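You operate a simulated robot arm through the tools that you are given. There is no shell and no other tool.

You run a simulated two-armed robot. Do the job below in one go: nothing can be reset, and whatever is moved stays where it is left.

TASK
Pull the tall amp's long pink plug, tune out the hum in PLAY, then plug it back in.
Fine: lay the plug on top meanwhile; the hum lamps read only with the plug out: turn the hum knob till all are dark; do not trip the amp; leave it playing; leave the other knobs.

Only the result counts: the job must be done as asked and must still hold three seconds after the hand-in. Knocking over, shifting, dropping, spilling or breaking anything else fails it.

THE ROBOT
Two 7-joint arms with fingered hands on one trunk that stands fixed in place. Base frame: the origin is at the foot of the trunk, x ahead of it, y to its left, z up. Readings come in mm, degrees, newtons and seconds.
The left shoulder is at [144, 125, 1174], the right one opposite. With the tool pointing down near the work surface each hand reaches from about 100 to 880 mm from the base axis, measured 20 degrees to its own side. Payload 3.7 kg a hand.
The tool frame of a hand sits at the grasp point between the pads (the TCP): z along the fingers, y along the line on which they close. The tips reach 25 mm beyond it. The gripper opens to 88 mm. The gripper's body begins 29 mm behind the TCP. The gripper is a hand of 5 fingers: y runs from the thumb to the fingers, the wrist lies at [-13, -97, -162] in the tool frame.
Orientation is that of the tool frame in the base frame, as [roll, pitch, yaw] about the fixed x, y, z axes, in that order (R = Rz(yaw) Ry(pitch) Rx(roll)). With the fingers straight down and the wrist toward the robot, the tool's x, y and z point along [0, 1, 0], [1, 0, 0] and [0, 0, -1] of the base frame.

THE INTERFACE
- The arms move only by the tool apply_moves. It takes "left_plan", "right_plan" or both (then of equal length, played together; a hand with none holds still); each is a list of rows, each an object (a shift or turn left out is 0) with "offset": the shift along the base's x, y, z in units of 250 mm (1.0 is 250 mm), a list of three; "dr": the turn, a rotation vector about the base's x, y, z in units of 180 degrees (1.0 is 180 degrees), a list of three. In form: [{"offset": [x, y, z], "dr": [ax, ay, az]}, ...]. A call has 1 to 20 rows; each row is the pose to reach, as a shift and turn from the pose commanded when the call began. A call with a number of a shift or a turn outside -1 to 1 is refused whole. Each row takes 0.2 s and may step no farther than 50 mm and 8.6 degrees from the row before; otherwise, the whole call is refused. A pose out of reach is approached as far as the arm can. The call stops where the force on the tool passes 50 N (or 10 N more than at its start, if that is more) or the arm is blocked; 0.2 s more then pass. In this call time passes only in rows, and 0.2 s behind the last. The reply holds the time, the measured pose of the TCP, the force on the tool along the base axes, the opening and the grip force, in the units named above and with some noise, with the torque about the TCP (base axes, N m) and any sound that the robot's microphone picked up.
- Cameras (640 x 400 px; columns grow to the right, rows downward): "scene" is now at [248.1, -19.1, 1356.2]; the picture's right is [-0.20, -0.98, 0.00], its down [-0.15, 0.03, -0.99] and it looks along [0.97, -0.20, -0.15] (base axes); focal length 214 px, centre (320, 200). "left" rides on the left gripper at [-59, -79, -105] in its tool frame; the picture's right is [-0.73, -0.32, 0.61], its down [0.62, -0.68, 0.38] and it looks along [0.29, 0.66, 0.70] (tool axes); focal length 234 px, centre (320, 200). "right" rides on the right gripper at [59, -79, -105] in its tool frame; the picture's right is [-0.73, 0.32, -0.61], its down [-0.62, -0.68, 0.38] and it looks along [-0.29, 0.66, 0.70] (tool axes); focal length 234 px, centre (320, 200). There is no depth. A picture from a camera that has moved, and an enlarged one, comes with that camera's place and axes in the base frame and with its lens.
- capture(camera): a new picture of that camera. The clock stands still meanwhile.
- lift_body(by): slides the trunk up (or, below 0, down) by that many mm; the arms and the scene camera ride with it, the base frame stays. It gives what a move gives, with no picture.
- finger_targets(index, middle, ring, little, thumb_bend, thumb_turn, hand): sets how far each is bent, from 0 (flat) to 1 (curled in); at 0.3 the hand is open as for a grip, at 0.7 the pads meet at the TCP. One left out holds its place. A second passes; each finger stops where it meets its share of the squeeze, and holds until it gets a number again. It is the only way to open and close the hand. It gives what a move gives, with no picture; readings hold the bend of each and the force on index, middle, ring, little, thumb and palm. thumb_turn goes from beside the hand (0) to across from the fingers (1), as for a grip.
- turn_head(pan, tilt): turns the head with the scene camera to pan (to the left, within 80 degrees either way) and tilt (down, from -29 to 69), counted from straight ahead of the robot. It gives what a move gives.
- enlarge(camera, box): a new picture of the part [left, top, right, bottom] of that camera's present view, enlarged. The clock stands still meanwhile.
- finish_job(): hands the job in; it is judged then, once.

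Nothing tells you positions but the pictures and the camera data. Unless the task says otherwise, let go and move clear before handing in.

The tools are called after "Request:" by a JSON object that holds its "method" and its "body". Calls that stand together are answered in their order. apply_moves: Moves the arms, as the interface text tells. Its arguments: {"type":"object","properties":{"left_plan":{"type":"array","items":{"type":"object","properties":{"offset":{"type":"array","items":{"type":"number"}},"dr":{"type":"array","items":{"type":"number"}}}}},"right_plan":{"type":"array","items":{"type":"object","properties":{"offset":{"type":"array","items":{"type":"number"}},"dr":{"type":"array","items":{"type":"number"}}}}}},"required":[]} The other tools are called the same way: lift_body (by) slides the trunk up or down; finger_targets (index, middle, ring, little, thumb_bend, thumb_turn, hand) moves the fingers one by one; turn_head (pan, tilt) turns the head that bears the scene camera; capture (camera) takes a picture; enlarge (camera, box) takes an enlarged picture of a part of a camera's view; finish_job () hands the job in.

At the start:

```text
time: 0.0
left_tool_pos: [356.0, 379.5, 1482.7]
left_tcp_rot: [180.0, -0.1, 90.1]
left_contact_force: [0.0, -1.1, -0.7]
left_ft_torque: [0.03, 0.0, 0.02]
left_width: 87.9
left_grip_force: 0.0
left_shape: jaw
left_bend: [0.3, 0.3, 0.3, 0.3, 0.3, 0.98]
left_finger forces: [0.1, 0.1, 0.0, 0.0, 0.0, 0.0]
right_tool_pos: [443.8, 4.6, 1504.3]
right_tcp_rot: [-179.5, -5.4, 86.8]
right_contact_force: [-0.2, -0.2, -0.3]
right_ft_torque: [0.02, 0.0, 0.0]
right_width: 87.9
right_grip_force: 0.1
right_shape: jaw
right_bend: [0.3, 0.3, 0.3, 0.3, 0.3, 0.98]
right_finger forces: [0.0, 0.0, 0.0, 0.0, 0.0, 0.0]
trunk travel left (down, up): [-195.0, 221.0]
head pan, tilt: [80.2, -28.6]
```

scene: 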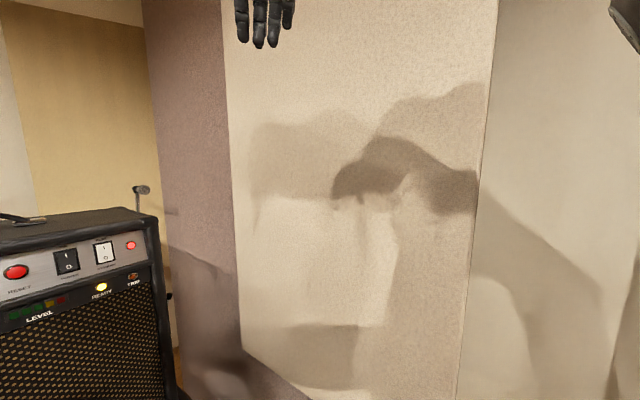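
right: 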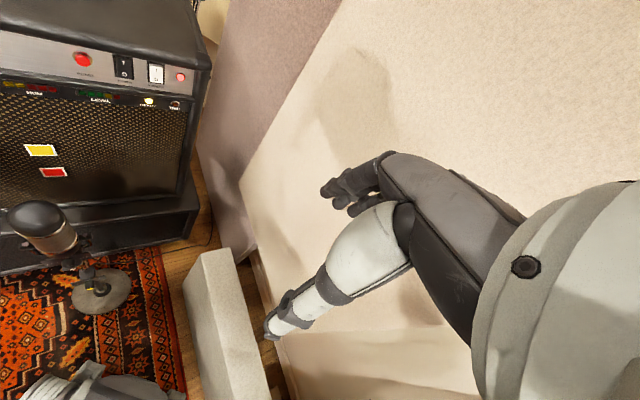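
left: 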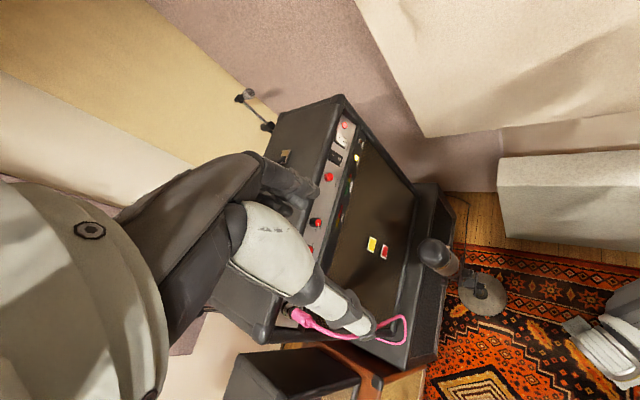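

I see the amp ahead and to the left, with part of its panel in view and the pink plug on its left end. First I'll turn the head toward it for a better view.

Request:
{"method": "turn_head", "body": {"pan": 25, "tilt": 25}}

Request:
{"method": "capture", "body": {"camera": "scene"}}

```text
time: 1.2
left_tool_pos: [355.8, 380.0, 1484.0]
left_tcp_rot: [179.9, 0.1, 90.1]
left_contact_force: [-0.9, -0.2, -0.4]
left_ft_torque: [0.02, -0.02, 0.0]
left_width: 87.7
left_grip_force: 0.0
left_shape: jaw
left_bend: [0.3, 0.3, 0.3, 0.3, 0.3, 0.98]
left_finger forces: [0.1, 0.1, 0.0, 0.1, 0.1, 0.0]
right_tool_pos: [443.9, 4.1, 1504.3]
right_tcp_rot: [-179.6, -5.3, 86.8]
right_contact_force: [0.7, 0.6, 0.1]
right_ft_torque: [-0.03, -0.02, 0.03]
right_width: 87.7
right_grip_force: 0.0
right_shape: jaw
right_bend: [0.3, 0.3, 0.3, 0.3, 0.3, 0.98]
right_finger forces: [0.1, 0.1, 0.0, 0.0, 0.0, 0.0]
trunk travel left (down, up): [-195.0, 221.0]
head pan, tilt: [25.0, 25.0]
```

```text
taken
camera scene: at [240.6, 38.6, 1329.6], right [0.42, -0.91, 0.0], down [-0.38, -0.18, -0.91], along [0.82, 0.38, -0.42], focal length 214 px, centre (320, 200)
```

scene: 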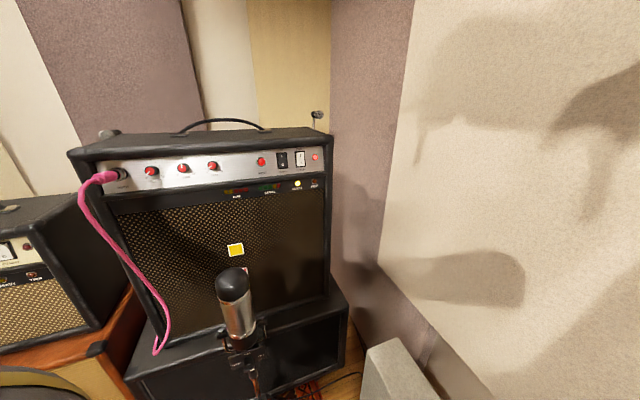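

Request:
{"method": "enlarge", "body": {"camera": "scene", "box": [60, 120, 220, 220]}}

Request:
{"method": "enlarge", "body": {"camera": "scene", "box": [200, 120, 360, 220]}}

Request:
{"method": "enlarge", "body": {"camera": "scene", "box": [60, 200, 380, 400]}}

Request:
{"method": "turn_head", "body": {"pan": 45, "tilt": 25}}

Request:
{"method": "capture", "body": {"camera": "scene"}}

```text
4.00 times, centred on (140, 170) of scene
camera zoom: at [240.6, 38.6, 1329.6], right [0.42, -0.91, 0.0], down [-0.38, -0.18, -0.91], along [0.82, 0.38, -0.42], focal length 858 px, centre (1040, 320)
```

zoom: 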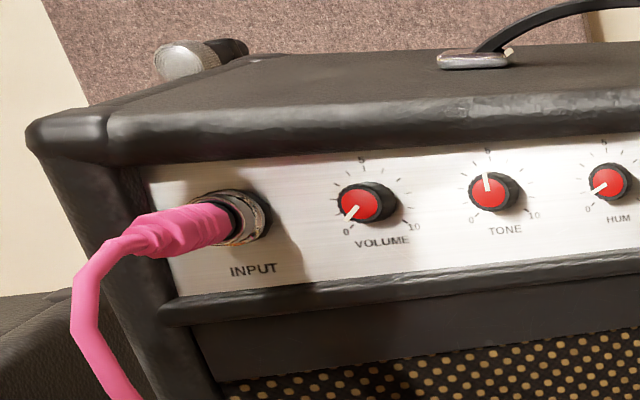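

```text
4.00 times, centred on (280, 170) of scene
camera zoom: at [240.6, 38.6, 1329.6], right [0.42, -0.91, 0.0], down [-0.38, -0.18, -0.91], along [0.82, 0.38, -0.42], focal length 858 px, centre (480, 320)
```

zoom: 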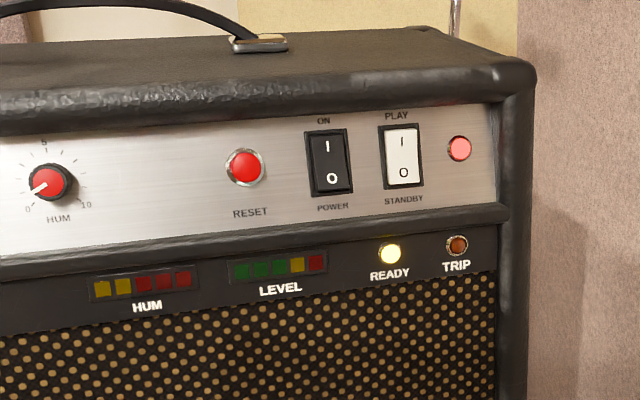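

```text
2.00 times, centred on (220, 300) of scene
camera zoom: at [240.6, 38.6, 1329.6], right [0.42, -0.91, 0.0], down [-0.38, -0.18, -0.91], along [0.82, 0.38, -0.42], focal length 429 px, centre (520, 0)
```

zoom: 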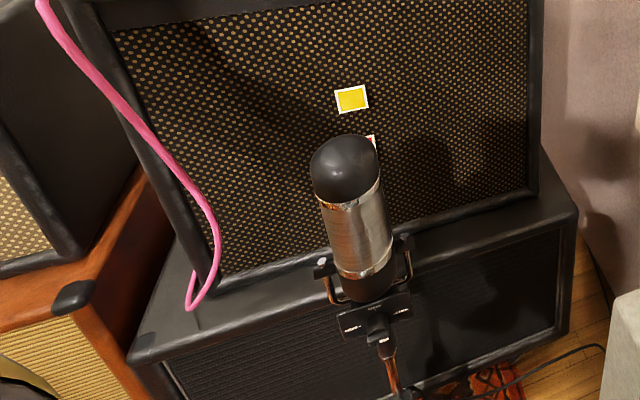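

```text
time: 2.1
left_tool_pos: [356.1, 379.0, 1482.9]
left_tcp_rot: [-180.0, 0.1, 90.0]
left_contact_force: [-0.2, 0.2, 0.2]
left_ft_torque: [-0.01, -0.05, 0.02]
left_width: 87.7
left_grip_force: 0.1
left_shape: jaw
left_bend: [0.3, 0.3, 0.3, 0.3, 0.3, 0.98]
left_finger forces: [0.1, 0.1, 0.1, 0.1, 0.1, 0.1]
right_tool_pos: [442.8, 5.0, 1504.6]
right_tcp_rot: [-179.6, -5.4, 86.8]
right_contact_force: [0.5, 0.2, 0.9]
right_ft_torque: [0.0, 0.01, 0.02]
right_width: 87.5
right_grip_force: 0.1
right_shape: jaw
right_bend: [0.3, 0.3, 0.3, 0.3, 0.3, 0.98]
right_finger forces: [0.0, 0.0, 0.0, 0.1, 0.0, 0.0]
trunk travel left (down, up): [-195.0, 221.0]
head pan, tilt: [45.0, 25.0]
```

```text
taken
camera scene: at [222.5, 64.6, 1329.5], right [0.71, -0.71, 0.0], down [-0.3, -0.3, -0.91], along [0.64, 0.64, -0.42], focal length 214 px, centre (320, 200)
```

scene: 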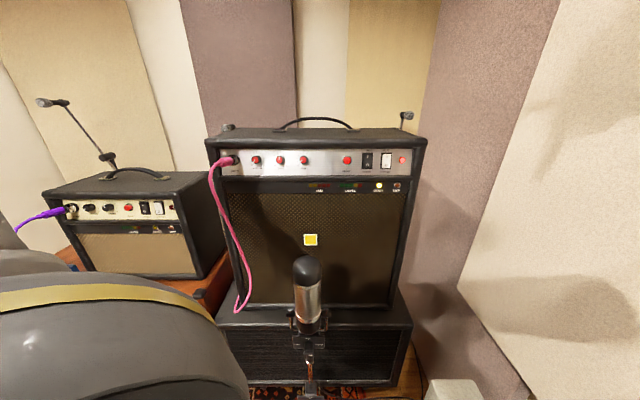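

The amp faces me at about 45°, with its panel near z 1177: INPUT near (474, 662), HUM near (614, 522) and STANDBY near (782, 354). I'll zoom in on the switches and lamps to read their state.

Request:
{"method": "enlarge", "body": {"camera": "scene", "box": [330, 140, 420, 196]}}

Request:
{"method": "enlarge", "body": {"camera": "scene", "box": [205, 130, 335, 211]}}

Request:
{"method": "enlarge", "body": {"camera": "right", "box": [60, 30, 220, 130]}}

Request:
{"method": "enlarge", "body": {"camera": "left", "box": [240, 90, 400, 190]}}

Request:
{"method": "enlarge", "body": {"camera": "left", "box": [220, 200, 460, 350]}}

```text
7.11 times, centred on (375, 168) of scene
camera zoom: at [222.5, 64.6, 1329.5], right [0.71, -0.71, 0.0], down [-0.3, -0.3, -0.91], along [0.64, 0.64, -0.42], focal length 1525 px, centre (-71, 428)
```

zoom: 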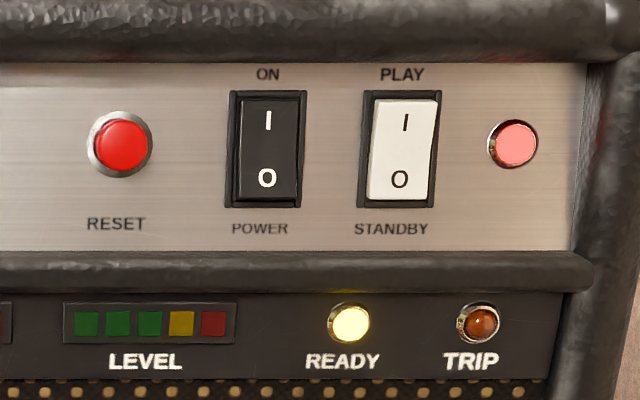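

```text
4.92 times, centred on (270, 170) of scene
camera zoom: at [222.5, 64.6, 1329.5], right [0.71, -0.71, 0.0], down [-0.3, -0.3, -0.91], along [0.64, 0.64, -0.42], focal length 1056 px, centre (566, 345)
```

zoom: 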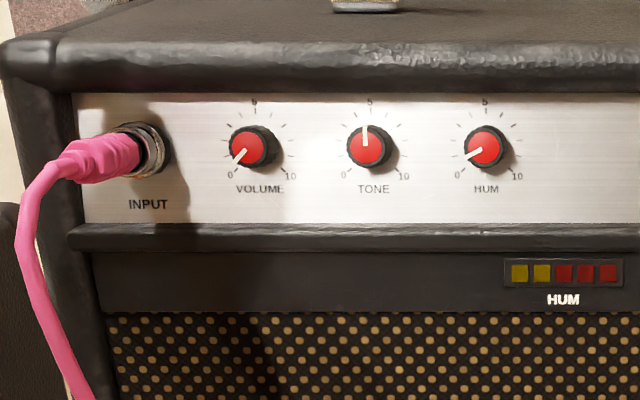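

```text
4.00 times, centred on (140, 80) of right
camera zoom: at [368.4, 56.9, 1615.5], right [0.28, -0.8, 0.53], down [-0.72, -0.54, -0.43], along [0.64, -0.26, -0.73], focal length 937 px, centre (1040, 680)
```

zoom: 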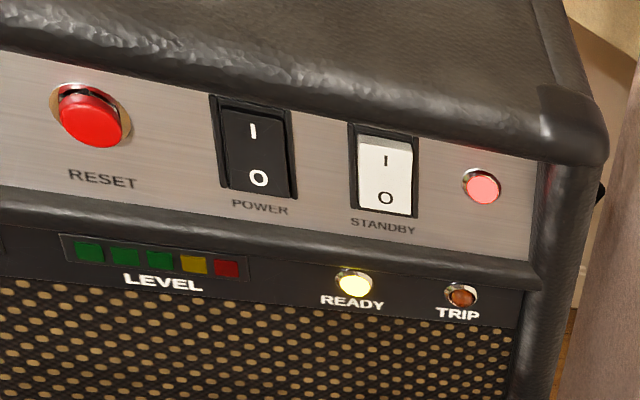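

```text
4.00 times, centred on (320, 140) of left
camera zoom: at [276.2, 320.6, 1589.5], right [-0.32, -0.73, -0.61], down [-0.68, 0.62, -0.38], along [0.66, 0.29, -0.7], focal length 937 px, centre (320, 440)
```

zoom: 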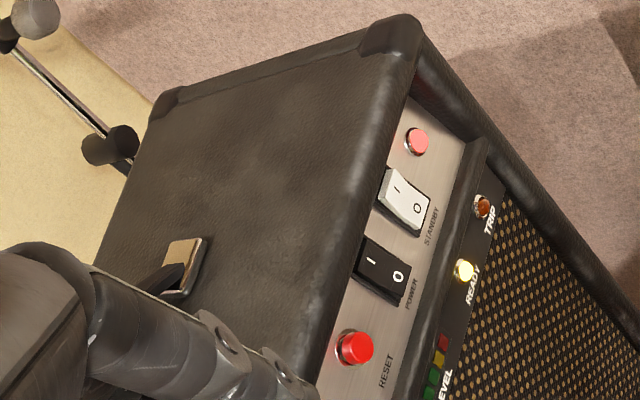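

```text
2.67 times, centred on (340, 275) of left
camera zoom: at [276.2, 320.6, 1589.5], right [-0.32, -0.73, -0.61], down [-0.68, 0.62, -0.38], along [0.66, 0.29, -0.7], focal length 624 px, centre (267, 0)
```

zoom: 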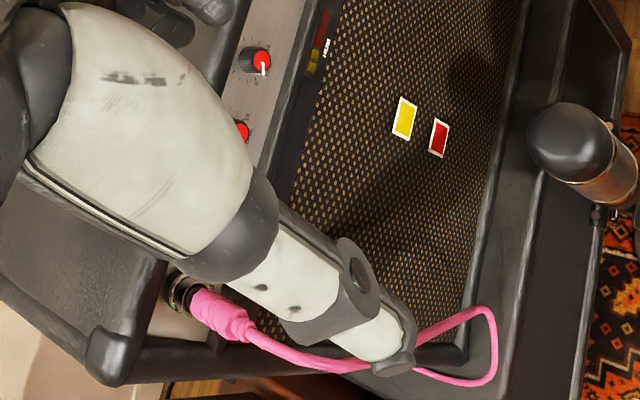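

Both rockers need a closer look to tell whether the amp is in PLAY or STANDBY.

Request:
{"method": "enlarge", "body": {"camera": "scene", "box": [356, 146, 396, 171]}}

Request:
{"method": "enlarge", "body": {"camera": "right", "box": [108, 48, 172, 88]}}

Request:
{"method": "enlarge", "body": {"camera": "left", "box": [320, 120, 368, 170]}}

```text
16.00 times, centred on (376, 158) of scene
camera zoom: at [222.5, 64.6, 1329.5], right [0.71, -0.71, 0.0], down [-0.3, -0.3, -0.91], along [0.64, 0.64, -0.42], focal length 3432 px, centre (-576, 864)
```

zoom: 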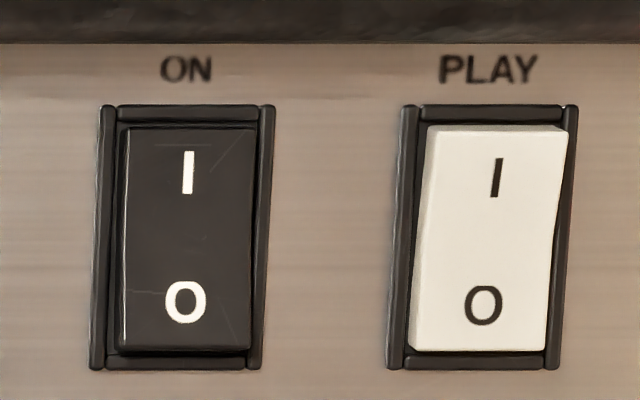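

```text
10.00 times, centred on (140, 68) of right
camera zoom: at [368.4, 56.9, 1615.5], right [0.28, -0.8, 0.53], down [-0.72, -0.54, -0.43], along [0.64, -0.26, -0.73], focal length 2342 px, centre (2120, 1520)
```

zoom: 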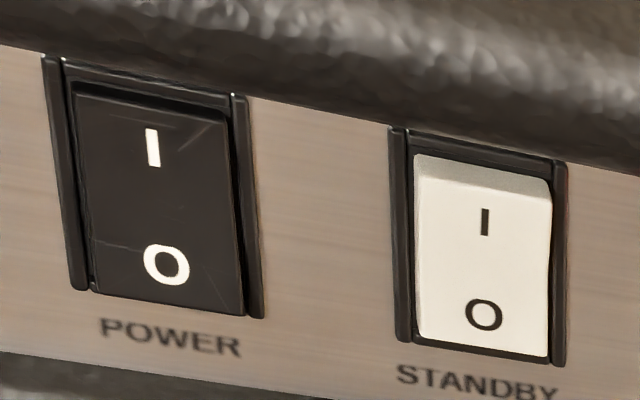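

```text
8.00 times, centred on (344, 145) of left
camera zoom: at [276.2, 320.6, 1589.5], right [-0.32, -0.73, -0.61], down [-0.68, 0.62, -0.38], along [0.66, 0.29, -0.7], focal length 1873 px, centre (128, 640)
```

zoom: 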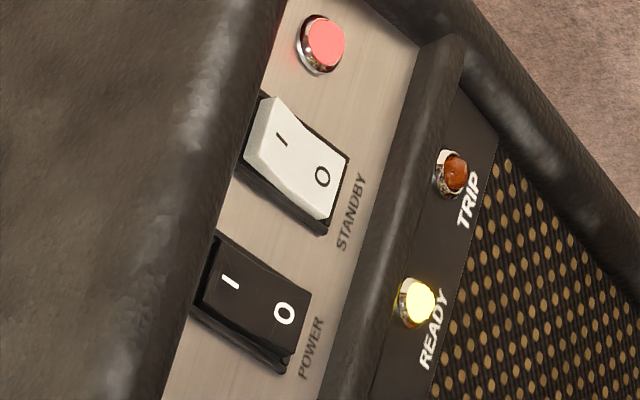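

The white rocker's top sticks out and its bottom is pressed, so the amp is powered, READY and in STANDBY. That makes it safe to pull the plug now. I'll rotate the left hand in free air to a down-forward "handshake" grasp lined up with the plug.

Request:
{"method": "apply_moves", "body": {"left_plan": [{"dr": [-0.0063, -0.01525, 0.0419]}, {"dr": [-0.0126, -0.0305, 0.0838]}, {"dr": [-0.019, -0.0458, 0.1257]}, {"dr": [-0.0253, -0.061, 0.1676]}, {"dr": [-0.0316, -0.0763, 0.2096]}, {"dr": [-0.0379, -0.0915, 0.2515]}, {"dr": [-0.0443, -0.1068, 0.2934]}, {"dr": [-0.0506, -0.122, 0.3353]}, {"dr": [-0.0569, -0.1373, 0.3772]}, {"dr": [-0.0632, -0.1525, 0.4191]}, {"dr": [-0.0696, -0.1678, 0.461]}, {"dr": [-0.0759, -0.183, 0.5029]}, {"dr": [-0.0822, -0.1983, 0.5449]}, {"dr": [-0.0885, -0.2135, 0.5868]}, {"dr": [-0.0949, -0.2288, 0.6287]}, {"dr": [-0.1012, -0.244, 0.6706]}, {"dr": [-0.1075, -0.2593, 0.7125]}]}}

Request:
{"method": "capture", "body": {"camera": "scene"}}

Request:
{"method": "capture", "body": {"camera": "left"}}

```text
time: 5.7
left_tool_pos: [374.3, 442.8, 1427.1]
left_tcp_rot: [-179.7, 40.4, -135.1]
left_contact_force: [-0.3, -0.9, -0.5]
left_ft_torque: [0.02, 0.0, 0.01]
left_width: 87.9
left_grip_force: 0.1
left_shape: jaw
left_bend: [0.3, 0.3, 0.3, 0.3, 0.3, 0.98]
left_finger forces: [0.0, 0.0, 0.0, 0.1, 0.0, 0.1]
left hand out of reach, approached as far as the arm can: row 14, 15, 16, 17
right_tool_pos: [443.9, 4.9, 1503.3]
right_tcp_rot: [-179.3, -5.3, 86.7]
right_contact_force: [-1.0, -0.2, 0.9]
right_ft_torque: [0.05, 0.0, 0.02]
right_width: 87.8
right_grip_force: 0.0
right_shape: jaw
right_bend: [0.3, 0.3, 0.3, 0.3, 0.3, 0.98]
right_finger forces: [0.0, 0.0, 0.0, 0.0, 0.0, 0.1]
trunk travel left (down, up): [-195.0, 221.0]
head pan, tilt: [45.0, 25.0]
```

```text
taken
camera scene: at [223.0, 64.9, 1329.3], right [0.71, -0.71, 0.0], down [-0.3, -0.3, -0.91], along [0.64, 0.64, -0.42], focal length 214 px, centre (320, 200)
```

scene: 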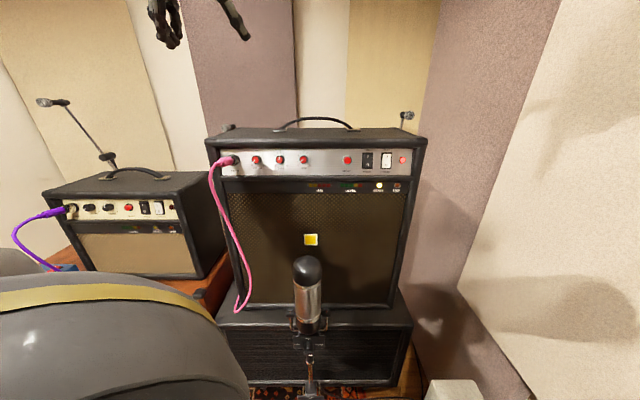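

```text
taken
camera left: at [411.8, 371.6, 1547.6], right [0.9, 0.44, 0.01], down [0.32, -0.65, -0.69], along [-0.3, 0.63, -0.72], focal length 234 px, centre (320, 200)
```

left: 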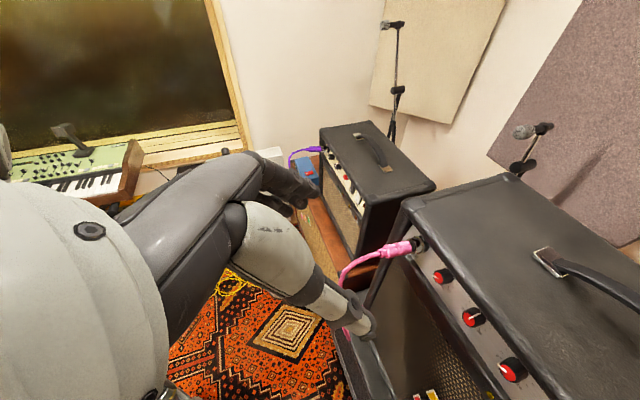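

The hand reached the grasp orientation, and the left camera shows the plug and knobs well. I'll zoom in to triangulate them.

Request:
{"method": "enlarge", "body": {"camera": "left", "box": [330, 200, 490, 300]}}

Request:
{"method": "enlarge", "body": {"camera": "left", "box": [420, 250, 580, 400]}}

Request:
{"method": "enlarge", "body": {"camera": "scene", "box": [205, 140, 269, 180]}}

```text
4.00 times, centred on (410, 250) of left
camera zoom: at [411.8, 371.6, 1547.6], right [0.9, 0.44, 0.01], down [0.32, -0.65, -0.69], along [-0.3, 0.63, -0.72], focal length 937 px, centre (-40, 0)
```

zoom: 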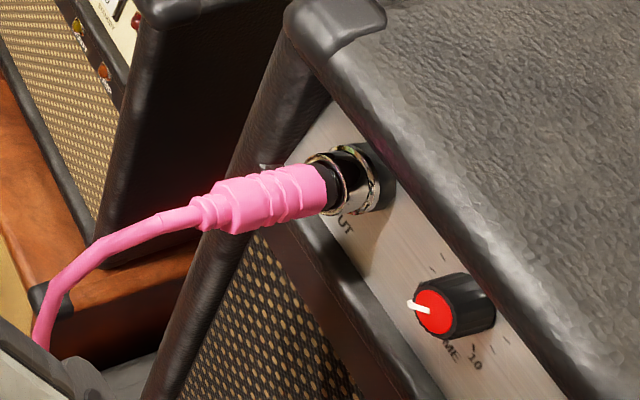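

```text
2.67 times, centred on (500, 325) of left
camera zoom: at [411.8, 371.6, 1547.6], right [0.9, 0.44, 0.01], down [0.32, -0.65, -0.69], along [-0.3, 0.63, -0.72], focal length 624 px, centre (-160, -133)
```

zoom: 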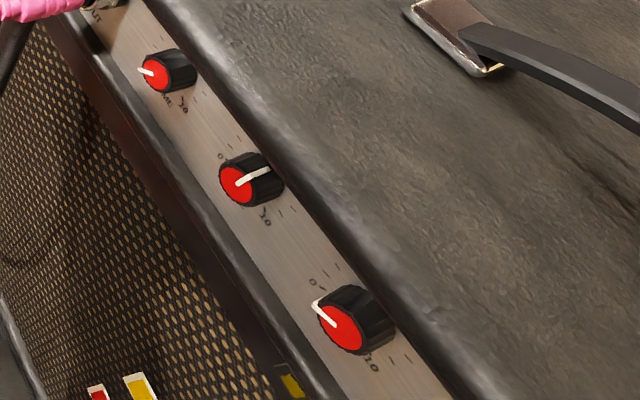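

```text
10.00 times, centred on (237, 160) of scene
camera zoom: at [223.0, 64.9, 1329.3], right [0.71, -0.71, 0.0], down [-0.3, -0.3, -0.91], along [0.64, 0.64, -0.42], focal length 2145 px, centre (1150, 600)
```

zoom: 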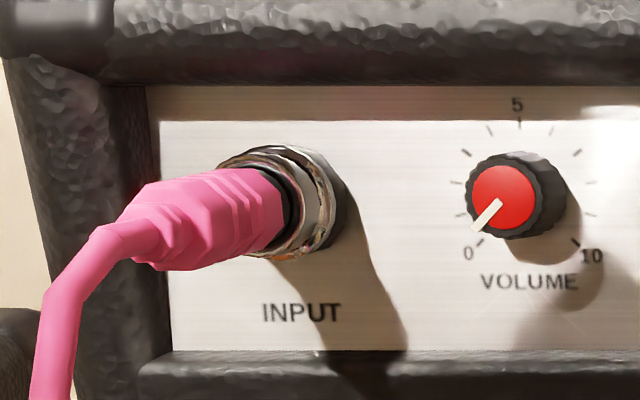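

From the triangulation, the plug body runs from about (465, 661, 1176) out to (420, 625, 1183), roughly 27 mm thick. I'll move toward a pre-grasp point above and in front of it, tilting the fingers a little steeper.

Request:
{"method": "apply_moves", "body": {"left_plan": [{"offset": [0.02, 0.108, -0.1], "dr": [-0.0065, 0.0065, 0]}, {"offset": [0.04, 0.216, -0.2], "dr": [-0.013, 0.013, 0]}, {"offset": [0.06, 0.324, -0.3], "dr": [-0.0196, 0.0196, 0]}, {"offset": [0.08, 0.432, -0.4], "dr": [-0.0262, 0.0262, 0]}, {"offset": [0.1, 0.54, -0.5], "dr": [-0.0328, 0.0328, 0]}, {"offset": [0.12, 0.648, -0.604], "dr": [-0.0393, 0.0393, 0]}]}}

Request:
{"method": "capture", "body": {"camera": "scene"}}

Request:
{"method": "capture", "body": {"camera": "left"}}

```text
time: 7.1
left_tool_pos: [403.4, 605.6, 1276.4]
left_tcp_rot: [180.0, 30.0, -135.0]
left_contact_force: [0.8, 0.3, 0.4]
left_ft_torque: [-0.02, 0.05, 0.01]
left_width: 87.6
left_grip_force: 0.0
left_shape: jaw
left_bend: [0.3, 0.3, 0.3, 0.3, 0.3, 0.98]
left_finger forces: [0.0, 0.0, 0.0, 0.1, 0.0, 0.0]
right_tool_pos: [445.3, 5.6, 1503.1]
right_tcp_rot: [-179.4, -5.5, 86.8]
right_contact_force: [0.4, -0.6, 1.1]
right_ft_torque: [0.01, 0.02, 0.0]
right_width: 87.7
right_grip_force: 0.0
right_shape: jaw
right_bend: [0.3, 0.3, 0.3, 0.3, 0.3, 0.98]
right_finger forces: [0.1, 0.0, 0.0, 0.1, 0.0, 0.0]
trunk travel left (down, up): [-195.0, 221.0]
head pan, tilt: [45.0, 25.0]
```

```text
taken
camera scene: at [223.0, 65.5, 1329.2], right [0.71, -0.71, 0.0], down [-0.3, -0.3, -0.91], along [0.64, 0.64, -0.42], focal length 214 px, centre (320, 200)
```

scene: 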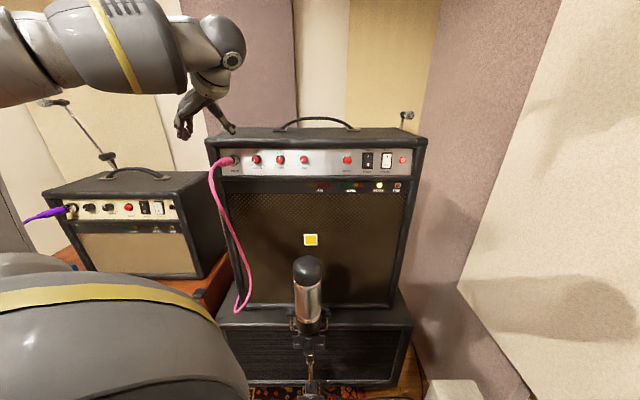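

```text
taken
camera left: at [457.1, 548.2, 1397.5], right [0.89, 0.43, -0.16], down [0.24, -0.73, -0.64], along [-0.4, 0.53, -0.75], focal length 234 px, centre (320, 200)
```

left: 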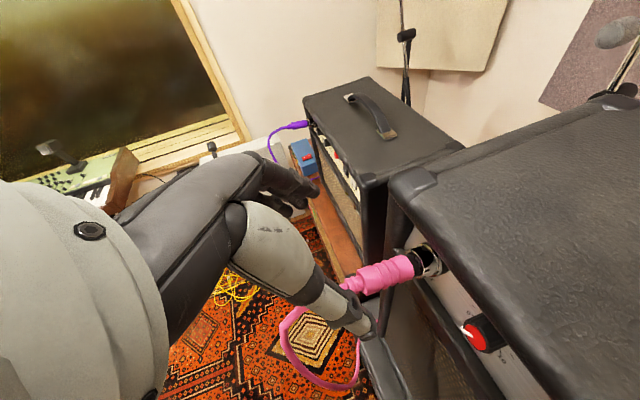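

The hand is at the pre-grasp and the camera is close to the plug. I'll refine its location with a close-up.

Request:
{"method": "enlarge", "body": {"camera": "left", "box": [310, 220, 470, 320]}}

Request:
{"method": "enlarge", "body": {"camera": "scene", "box": [160, 80, 288, 160]}}

```text
4.00 times, centred on (390, 270) of left
camera zoom: at [457.1, 548.2, 1397.5], right [0.89, 0.43, -0.16], down [0.24, -0.73, -0.64], along [-0.4, 0.53, -0.75], focal length 937 px, centre (40, -80)
```

zoom: 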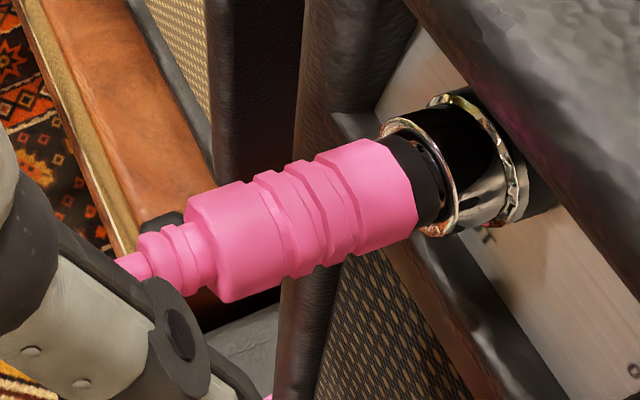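

```text
5.00 times, centred on (224, 120) of scene
camera zoom: at [223.0, 65.5, 1329.2], right [0.71, -0.71, 0.0], down [-0.3, -0.3, -0.91], along [0.64, 0.64, -0.42], focal length 1072 px, centre (800, 600)
```

zoom: 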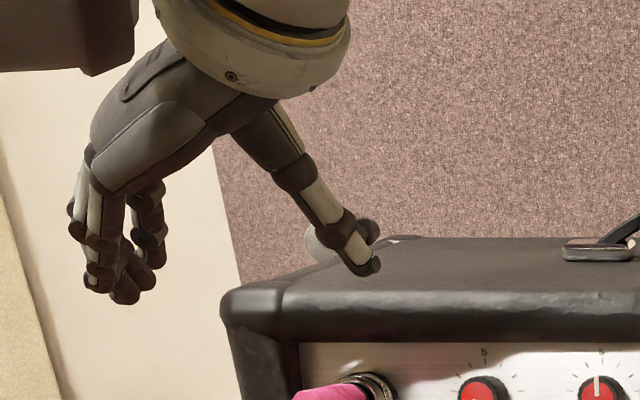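

The plug is centred near (441, 641, 1178) and the approach line matches well. I'll part-close the fingers to stay clear of the VOLUME knob and slide straight down onto the plug.

Request:
{"method": "finger_targets", "body": {"hand": "left", "index": 0.42, "middle": 0.42, "ring": 0.42, "little": 0.42, "thumb_bend": 0.42}}

Request:
{"method": "apply_moves", "body": {"left_plan": [{"offset": [0.032, 0.03, -0.077]}, {"offset": [0.064, 0.06, -0.154]}, {"offset": [0.096, 0.09, -0.231]}]}}

Request:
{"method": "capture", "body": {"camera": "left"}}

Request:
{"method": "enlarge", "body": {"camera": "scene", "box": [160, 80, 320, 180]}}

```text
time: 8.1
left_tool_pos: [402.0, 603.4, 1276.9]
left_tcp_rot: [-179.9, 30.0, -134.9]
left_contact_force: [-0.4, 0.1, -0.4]
left_ft_torque: [-0.05, -0.01, 0.01]
left_width: 59.7
left_grip_force: 0.1
left_shape: fingers
left_bend: [0.42, 0.42, 0.42, 0.42, 0.42, 0.98]
left_finger forces: [0.0, 0.0, 0.1, 0.0, 0.0, 0.0]
right_tool_pos: [443.7, 4.7, 1504.0]
right_tcp_rot: [-179.6, -5.3, 86.7]
right_contact_force: [0.5, -0.3, -0.4]
right_ft_torque: [-0.05, -0.01, 0.03]
right_width: 87.6
right_grip_force: 0.1
right_shape: jaw
right_bend: [0.3, 0.3, 0.3, 0.3, 0.3, 0.98]
right_finger forces: [0.0, 0.0, 0.0, 0.0, 0.1, 0.1]
trunk travel left (down, up): [-195.0, 221.0]
head pan, tilt: [45.0, 25.0]
```

```text
time: 8.9
left_tool_pos: [427.6, 627.8, 1219.1]
left_tcp_rot: [180.0, 30.0, -134.9]
left_contact_force: [0.3, 0.3, 0.4]
left_ft_torque: [-0.01, -0.03, -0.01]
left_width: 59.6
left_grip_force: 0.1
left_shape: fingers
left_bend: [0.42, 0.42, 0.42, 0.42, 0.42, 0.98]
left_finger forces: [0.0, 0.1, 0.0, 0.0, 0.0, 0.0]
right_tool_pos: [443.6, 5.1, 1503.5]
right_tcp_rot: [-179.4, -5.4, 86.7]
right_contact_force: [-0.3, 0.4, 0.4]
right_ft_torque: [0.0, 0.02, -0.03]
right_width: 87.6
right_grip_force: 0.0
right_shape: jaw
right_bend: [0.3, 0.3, 0.3, 0.3, 0.3, 0.98]
right_finger forces: [0.0, 0.1, 0.0, 0.0, 0.0, 0.1]
trunk travel left (down, up): [-195.0, 221.0]
head pan, tilt: [45.0, 25.0]
```

```text
taken
camera left: at [481.7, 571.0, 1340.9], right [0.89, 0.43, -0.16], down [0.24, -0.73, -0.64], along [-0.4, 0.53, -0.75], focal length 234 px, centre (320, 200)
```

left: 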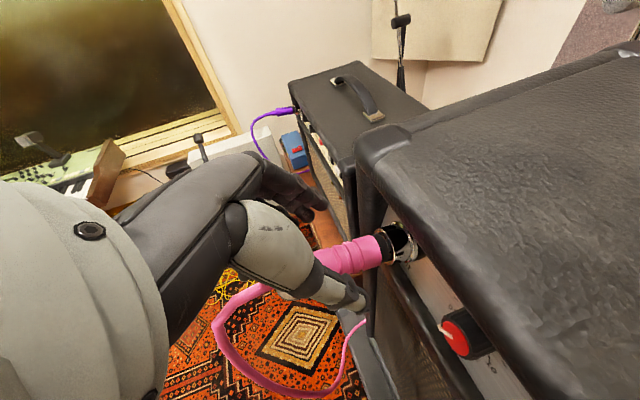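

```text
4.00 times, centred on (240, 130) of scene
camera zoom: at [223.0, 65.3, 1329.3], right [0.71, -0.71, 0.0], down [-0.3, -0.3, -0.91], along [0.64, 0.64, -0.42], focal length 858 px, centre (640, 480)
```

zoom: 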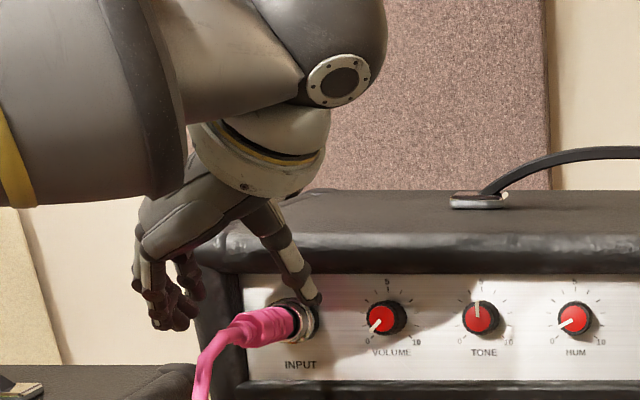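

Alignment still holds. I'll make the last descent of about 40 mm.

Request:
{"method": "apply_moves", "body": {"left_plan": [{"offset": [0.0212, 0.0203, -0.052]}, {"offset": [0.0424, 0.0406, -0.104]}, {"offset": [0.0636, 0.0608, -0.156]}]}}

Request:
{"method": "capture", "body": {"camera": "left"}}

Request:
{"method": "enlarge", "body": {"camera": "scene", "box": [180, 110, 276, 170]}}

```text
time: 9.7
left_tool_pos: [442.8, 641.9, 1180.5]
left_tcp_rot: [180.0, 29.9, -134.9]
left_contact_force: [1.2, 0.4, -0.5]
left_ft_torque: [0.04, -0.01, 0.02]
left_width: 59.5
left_grip_force: 0.0
left_shape: fingers
left_bend: [0.42, 0.42, 0.42, 0.42, 0.42, 0.98]
left_finger forces: [0.0, 0.0, 0.1, 0.0, 0.0, 0.0]
right_tool_pos: [442.6, 5.8, 1504.5]
right_tcp_rot: [-179.5, -5.4, 86.7]
right_contact_force: [0.0, 0.6, 0.2]
right_ft_torque: [0.0, 0.01, -0.02]
right_width: 87.6
right_grip_force: 0.0
right_shape: jaw
right_bend: [0.3, 0.3, 0.3, 0.3, 0.3, 0.98]
right_finger forces: [0.0, 0.0, 0.1, 0.0, 0.0, 0.0]
trunk travel left (down, up): [-195.0, 221.0]
head pan, tilt: [45.0, 25.0]
```

```text
taken
camera left: at [496.8, 585.7, 1302.5], right [0.89, 0.43, -0.16], down [0.24, -0.73, -0.64], along [-0.4, 0.53, -0.75], focal length 234 px, centre (320, 200)
```

left: 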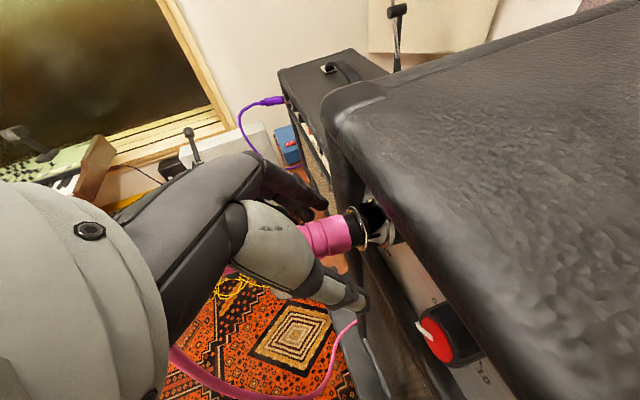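

```text
6.67 times, centred on (228, 140) of scene
camera zoom: at [222.8, 65.2, 1329.3], right [0.71, -0.71, 0.0], down [-0.3, -0.3, -0.91], along [0.64, 0.64, -0.42], focal length 1430 px, centre (933, 600)
```

zoom: 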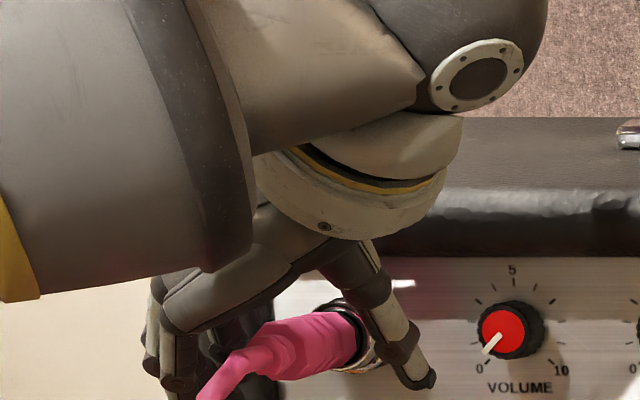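

The plug lies between the thumb and fingers. I'll close gently.

Request:
{"method": "finger_targets", "body": {"hand": "left", "index": 0.58, "middle": 0.58, "ring": 0.58, "little": 0.58, "thumb_bend": 0.58}}

Request:
{"method": "enlarge", "body": {"camera": "left", "box": [220, 150, 460, 300]}}

```text
time: 10.7
left_tool_pos: [442.9, 640.6, 1182.2]
left_tcp_rot: [180.0, 30.0, -134.9]
left_contact_force: [0.7, 0.0, -0.1]
left_ft_torque: [-0.01, -0.01, -0.04]
left_width: 26.6
left_grip_force: 0.1
left_shape: fingers
left_bend: [0.57, 0.57, 0.57, 0.57, 0.57, 0.98]
left_finger forces: [0.0, 0.0, 0.1, 0.0, 0.1, 0.0]
right_tool_pos: [444.0, 5.0, 1503.5]
right_tcp_rot: [-179.5, -5.3, 86.6]
right_contact_force: [0.3, 0.0, -0.2]
right_ft_torque: [-0.04, 0.0, 0.0]
right_width: 87.8
right_grip_force: 0.1
right_shape: jaw
right_bend: [0.3, 0.3, 0.3, 0.3, 0.3, 0.98]
right_finger forces: [0.1, 0.2, 0.1, 0.0, 0.0, 0.0]
trunk travel left (down, up): [-195.0, 221.0]
head pan, tilt: [45.0, 25.0]
```

```text
2.67 times, centred on (340, 225) of left
camera zoom: at [496.4, 584.9, 1303.1], right [0.89, 0.43, -0.16], down [0.24, -0.73, -0.64], along [-0.4, 0.53, -0.75], focal length 624 px, centre (267, 133)
```

zoom: 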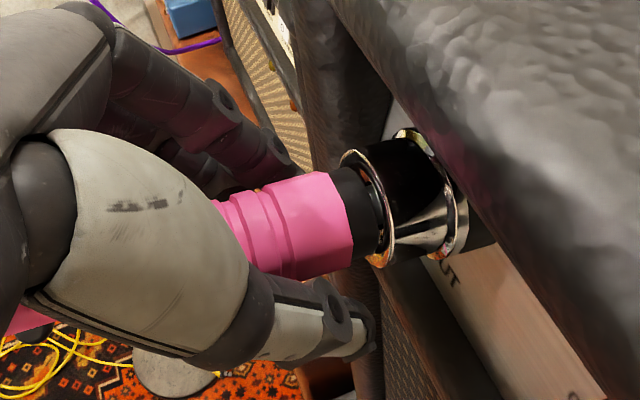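

No contact yet at 26.6 mm, so I'll keep closing to grip.

Request:
{"method": "finger_targets", "body": {"hand": "left", "index": 0.64, "middle": 0.64, "ring": 0.64, "little": 0.64, "thumb_bend": 0.64}}

Request:
{"method": "enlarge", "body": {"camera": "left", "box": [220, 150, 460, 300]}}

```text
time: 11.7
left_tool_pos: [442.2, 641.6, 1183.0]
left_tcp_rot: [-180.0, 30.0, -134.8]
left_contact_force: [-0.2, -0.1, -0.1]
left_ft_torque: [0.02, -0.02, 0.0]
left_width: 13.0
left_grip_force: 0.8
left_shape: fingers
left_bend: [0.63, 0.64, 0.64, 0.64, 0.63, 0.98]
left_finger forces: [0.4, 0.0, 0.1, 0.0, 0.8, 0.0]
right_tool_pos: [444.0, 6.1, 1504.1]
right_tcp_rot: [-179.5, -5.4, 86.8]
right_contact_force: [0.4, -0.2, 0.2]
right_ft_torque: [-0.01, -0.01, 0.0]
right_width: 87.4
right_grip_force: 0.1
right_shape: jaw
right_bend: [0.3, 0.3, 0.3, 0.3, 0.3, 0.98]
right_finger forces: [0.0, 0.0, 0.0, 0.0, 0.0, 0.0]
trunk travel left (down, up): [-195.0, 221.0]
head pan, tilt: [45.0, 25.0]
```

```text
2.67 times, centred on (340, 225) of left
camera zoom: at [496.4, 585.0, 1303.1], right [0.89, 0.43, -0.16], down [0.24, -0.73, -0.64], along [-0.4, 0.53, -0.75], focal length 624 px, centre (267, 133)
```

zoom: 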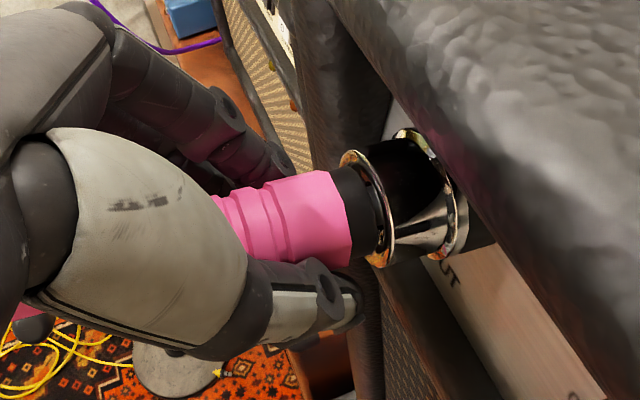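

Contact on the thumb and index. I'll squeeze firmly.

Request:
{"method": "finger_targets", "body": {"hand": "left", "index": 0.8, "middle": 0.8, "ring": 0.8, "little": 0.8, "thumb_bend": 0.8}}

Request:
{"method": "enlarge", "body": {"camera": "left", "box": [220, 150, 460, 300]}}

```text
time: 12.7
left_tool_pos: [442.4, 641.3, 1181.5]
left_tcp_rot: [179.9, 30.0, -134.9]
left_contact_force: [-1.2, -4.4, -4.5]
left_ft_torque: [-0.07, 0.05, -0.05]
left_width: 0.1
left_grip_force: 11.3
left_shape: fingers
left_bend: [0.75, 0.8, 0.8, 0.8, 0.73, 0.98]
left_finger forces: [10.5, 1.3, 0.1, 0.1, 10.6, 0.0]
right_tool_pos: [443.4, 5.0, 1504.2]
right_tcp_rot: [-179.5, -5.4, 86.7]
right_contact_force: [-0.4, -0.3, 0.0]
right_ft_torque: [-0.01, -0.01, -0.01]
right_width: 87.6
right_grip_force: 0.1
right_shape: jaw
right_bend: [0.3, 0.3, 0.3, 0.3, 0.3, 0.98]
right_finger forces: [0.1, 0.0, 0.0, 0.0, 0.1, 0.0]
trunk travel left (down, up): [-195.0, 221.0]
head pan, tilt: [45.0, 25.0]
```

```text
2.67 times, centred on (340, 225) of left
camera zoom: at [496.5, 584.7, 1302.8], right [0.89, 0.43, -0.16], down [0.24, -0.73, -0.64], along [-0.4, 0.53, -0.75], focal length 624 px, centre (267, 133)
```

zoom: 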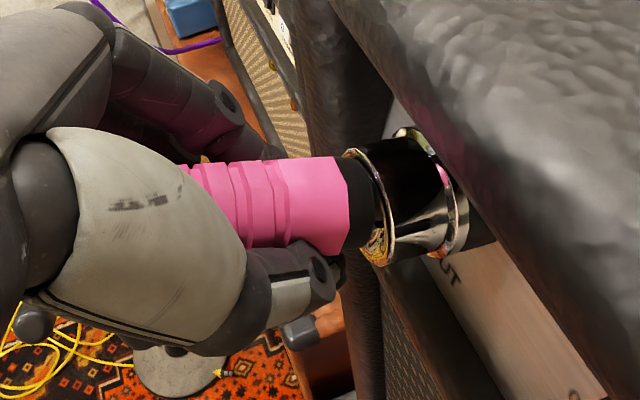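

The fingertips closed under the plug, so the TCP sits about 10 mm too low. I'll open slightly, rise and regrip.

Request:
{"method": "finger_targets", "body": {"hand": "left", "index": 0.5, "middle": 0.5, "ring": 0.5, "little": 0.5, "thumb_bend": 0.5}}

Request:
{"method": "apply_moves", "body": {"left_plan": [{"offset": [0.0, 0.0, 0.02]}, {"offset": [0.0, 0.0, 0.04]}]}}

Request:
{"method": "enlarge", "body": {"camera": "left", "box": [220, 150, 460, 300]}}

Request:
{"method": "enlarge", "body": {"camera": "scene", "box": [180, 110, 276, 170]}}

```text
time: 13.7
left_tool_pos: [441.8, 642.3, 1181.5]
left_tcp_rot: [-180.0, 30.0, -134.8]
left_contact_force: [-0.3, -0.1, 0.2]
left_ft_torque: [0.0, 0.0, 0.0]
left_width: 41.4
left_grip_force: 0.1
left_shape: fingers
left_bend: [0.5, 0.5, 0.5, 0.5, 0.5, 0.98]
left_finger forces: [0.1, 0.0, 0.1, 0.0, 0.0, 0.0]
right_tool_pos: [443.3, 4.9, 1504.2]
right_tcp_rot: [-179.4, -5.4, 86.8]
right_contact_force: [0.1, -0.4, 0.6]
right_ft_torque: [-0.02, 0.02, 0.0]
right_width: 87.8
right_grip_force: 0.0
right_shape: jaw
right_bend: [0.3, 0.3, 0.3, 0.3, 0.3, 0.98]
right_finger forces: [0.0, 0.0, 0.0, 0.0, 0.0, 0.0]
trunk travel left (down, up): [-195.0, 221.0]
head pan, tilt: [45.0, 25.0]
```

```text
time: 14.3
left_tool_pos: [441.7, 642.0, 1192.4]
left_tcp_rot: [-180.0, 30.1, -134.9]
left_contact_force: [-0.2, -0.3, -0.5]
left_ft_torque: [0.0, 0.03, 0.01]
left_width: 41.2
left_grip_force: 0.0
left_shape: fingers
left_bend: [0.5, 0.5, 0.5, 0.5, 0.5, 0.98]
left_finger forces: [0.0, 0.0, 0.0, 0.0, 0.0, 0.0]
right_tool_pos: [443.1, 4.8, 1503.8]
right_tcp_rot: [-179.5, -5.4, 86.7]
right_contact_force: [0.3, 0.2, 0.0]
right_ft_torque: [-0.07, 0.03, -0.01]
right_width: 87.5
right_grip_force: 0.0
right_shape: jaw
right_bend: [0.3, 0.3, 0.3, 0.3, 0.3, 0.98]
right_finger forces: [0.1, 0.0, 0.1, 0.0, 0.0, 0.0]
trunk travel left (down, up): [-195.0, 221.0]
head pan, tilt: [45.0, 25.0]
```

```text
2.67 times, centred on (340, 225) of left
camera zoom: at [496.3, 585.5, 1312.6], right [0.89, 0.43, -0.16], down [0.24, -0.73, -0.64], along [-0.4, 0.53, -0.75], focal length 624 px, centre (267, 133)
```

zoom: 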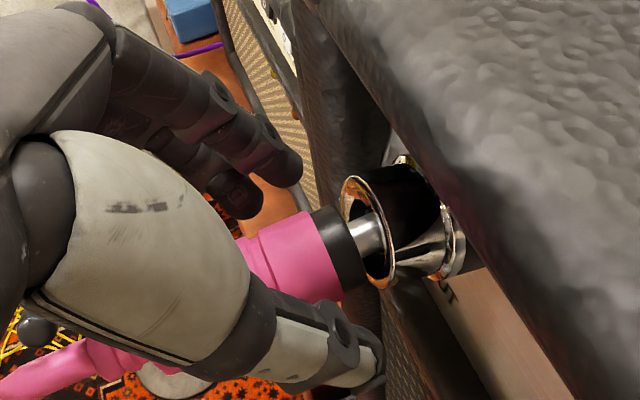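

```text
6.67 times, centred on (228, 140) of scene
camera zoom: at [222.5, 64.6, 1329.5], right [0.71, -0.71, 0.0], down [-0.3, -0.3, -0.91], along [0.64, 0.64, -0.42], focal length 1430 px, centre (933, 600)
```

zoom: 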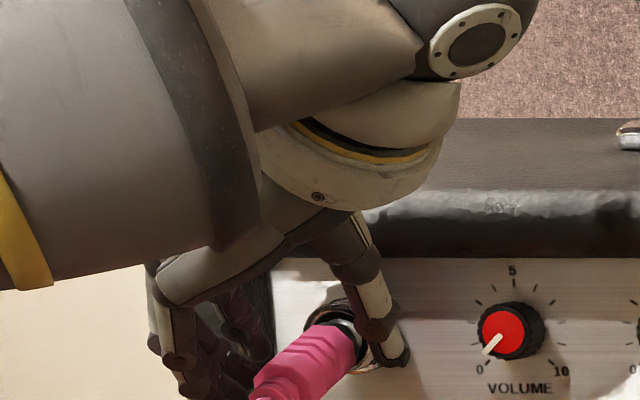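

The squeeze worked the plug a few mm out of the jack, and it's now hanging on its pin. I'll go back to its height and grip it again more carefully.

Request:
{"method": "apply_moves", "body": {"left_plan": [{"offset": [0.0, 0.0, -0.024]}, {"offset": [0.0, 0.0, -0.05]}]}}

Request:
{"method": "finger_targets", "body": {"hand": "left", "index": 0.66, "middle": 0.66, "ring": 0.66, "little": 0.66, "thumb_bend": 0.66}}

Request:
{"method": "enlarge", "body": {"camera": "left", "box": [220, 150, 460, 300]}}

Request:
{"method": "enlarge", "body": {"camera": "scene", "box": [180, 110, 276, 170]}}

```text
time: 14.9
left_tool_pos: [441.4, 640.4, 1179.5]
left_tcp_rot: [179.9, 30.0, -134.9]
left_contact_force: [-0.3, -0.3, -0.6]
left_ft_torque: [0.0, -0.01, 0.01]
left_width: 41.3
left_grip_force: 0.1
left_shape: fingers
left_bend: [0.5, 0.5, 0.5, 0.5, 0.5, 0.98]
left_finger forces: [0.0, 0.0, 0.0, 0.1, 0.0, 0.0]
right_tool_pos: [444.4, 3.7, 1502.7]
right_tcp_rot: [-179.6, -5.4, 86.7]
right_contact_force: [0.3, -0.1, 0.7]
right_ft_torque: [-0.02, 0.03, 0.03]
right_width: 87.7
right_grip_force: 0.1
right_shape: jaw
right_bend: [0.3, 0.3, 0.3, 0.3, 0.3, 0.98]
right_finger forces: [0.0, 0.0, 0.1, 0.0, 0.0, 0.0]
trunk travel left (down, up): [-195.0, 221.0]
head pan, tilt: [45.0, 25.0]
```

```text
time: 15.9
left_tool_pos: [441.9, 640.7, 1178.8]
left_tcp_rot: [179.9, 30.0, -135.0]
left_contact_force: [0.0, -0.5, 0.0]
left_ft_torque: [0.0, 0.0, -0.04]
left_width: 13.3
left_grip_force: 1.6
left_shape: fingers
left_bend: [0.63, 0.66, 0.66, 0.66, 0.63, 0.98]
left_finger forces: [1.6, 0.0, 0.1, 0.0, 2.0, 0.1]
right_tool_pos: [443.8, 4.6, 1504.0]
right_tcp_rot: [-179.5, -5.3, 86.8]
right_contact_force: [-0.2, -0.2, -0.5]
right_ft_torque: [0.01, 0.01, 0.02]
right_width: 87.7
right_grip_force: 0.1
right_shape: jaw
right_bend: [0.3, 0.3, 0.3, 0.3, 0.3, 0.98]
right_finger forces: [0.0, 0.0, 0.0, 0.0, 0.0, 0.0]
trunk travel left (down, up): [-195.0, 221.0]
head pan, tilt: [45.0, 25.0]
```

```text
2.67 times, centred on (340, 225) of left
camera zoom: at [496.2, 584.7, 1300.5], right [0.89, 0.43, -0.16], down [0.24, -0.73, -0.64], along [-0.4, 0.53, -0.75], focal length 624 px, centre (267, 133)
```

zoom: 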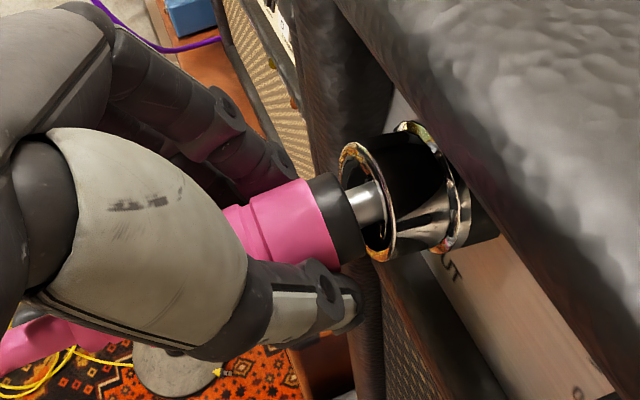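

```text
6.67 times, centred on (228, 140) of scene
camera zoom: at [222.5, 64.7, 1329.5], right [0.71, -0.71, 0.0], down [-0.3, -0.3, -0.91], along [0.64, 0.64, -0.42], focal length 1430 px, centre (933, 600)
```

zoom: 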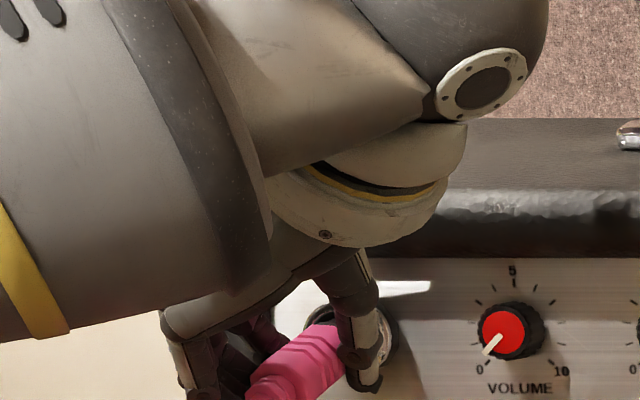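

Request:
{"method": "finger_targets", "body": {"hand": "left", "index": 0.7, "middle": 0.74, "ring": 0.74, "little": 0.74, "thumb_bend": 0.7}}

Request:
{"method": "enlarge", "body": {"camera": "left", "box": [220, 150, 460, 300]}}

Request:
{"method": "enlarge", "body": {"camera": "scene", "box": [180, 110, 276, 170]}}

```text
time: 16.9
left_tool_pos: [441.8, 641.4, 1179.8]
left_tcp_rot: [-180.0, 30.1, -135.0]
left_contact_force: [1.3, -0.9, -0.4]
left_ft_torque: [0.03, 0.0, -0.03]
left_width: 11.0
left_grip_force: 6.1
left_shape: fingers
left_bend: [0.66, 0.73, 0.74, 0.74, 0.64, 0.97]
left_finger forces: [2.3, 2.5, 0.1, 0.2, 6.1, 0.1]
right_tool_pos: [443.5, 5.6, 1504.9]
right_tcp_rot: [-179.5, -5.4, 86.7]
right_contact_force: [-0.1, 0.1, 0.9]
right_ft_torque: [0.02, -0.03, -0.05]
right_width: 87.7
right_grip_force: 0.1
right_shape: jaw
right_bend: [0.3, 0.3, 0.3, 0.3, 0.3, 0.98]
right_finger forces: [0.1, 0.0, 0.0, 0.0, 0.1, 0.1]
trunk travel left (down, up): [-195.0, 221.0]
head pan, tilt: [45.0, 25.0]
```

```text
2.67 times, centred on (340, 225) of left
camera zoom: at [496.2, 584.6, 1300.6], right [0.89, 0.43, -0.16], down [0.24, -0.73, -0.64], along [-0.4, 0.53, -0.75], focal length 624 px, centre (267, 133)
```

zoom: 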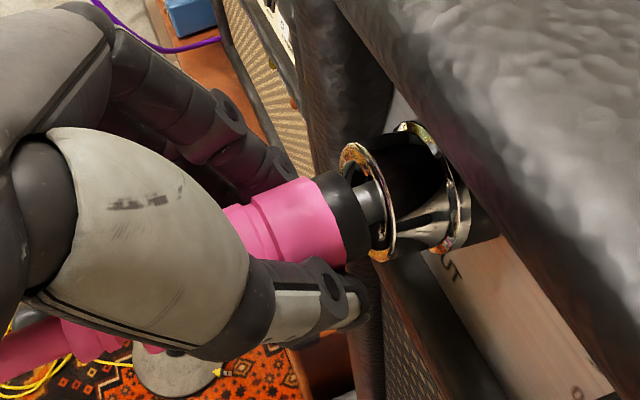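

```text
6.67 times, centred on (228, 140) of scene
camera zoom: at [222.5, 64.6, 1329.5], right [0.71, -0.71, 0.0], down [-0.3, -0.3, -0.91], along [0.64, 0.64, -0.42], focal length 1430 px, centre (933, 600)
```

zoom: 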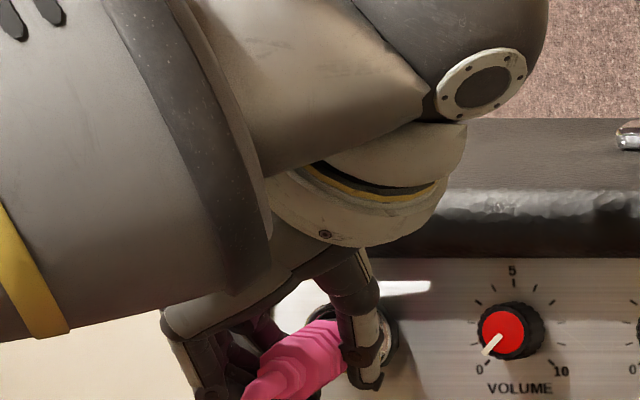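

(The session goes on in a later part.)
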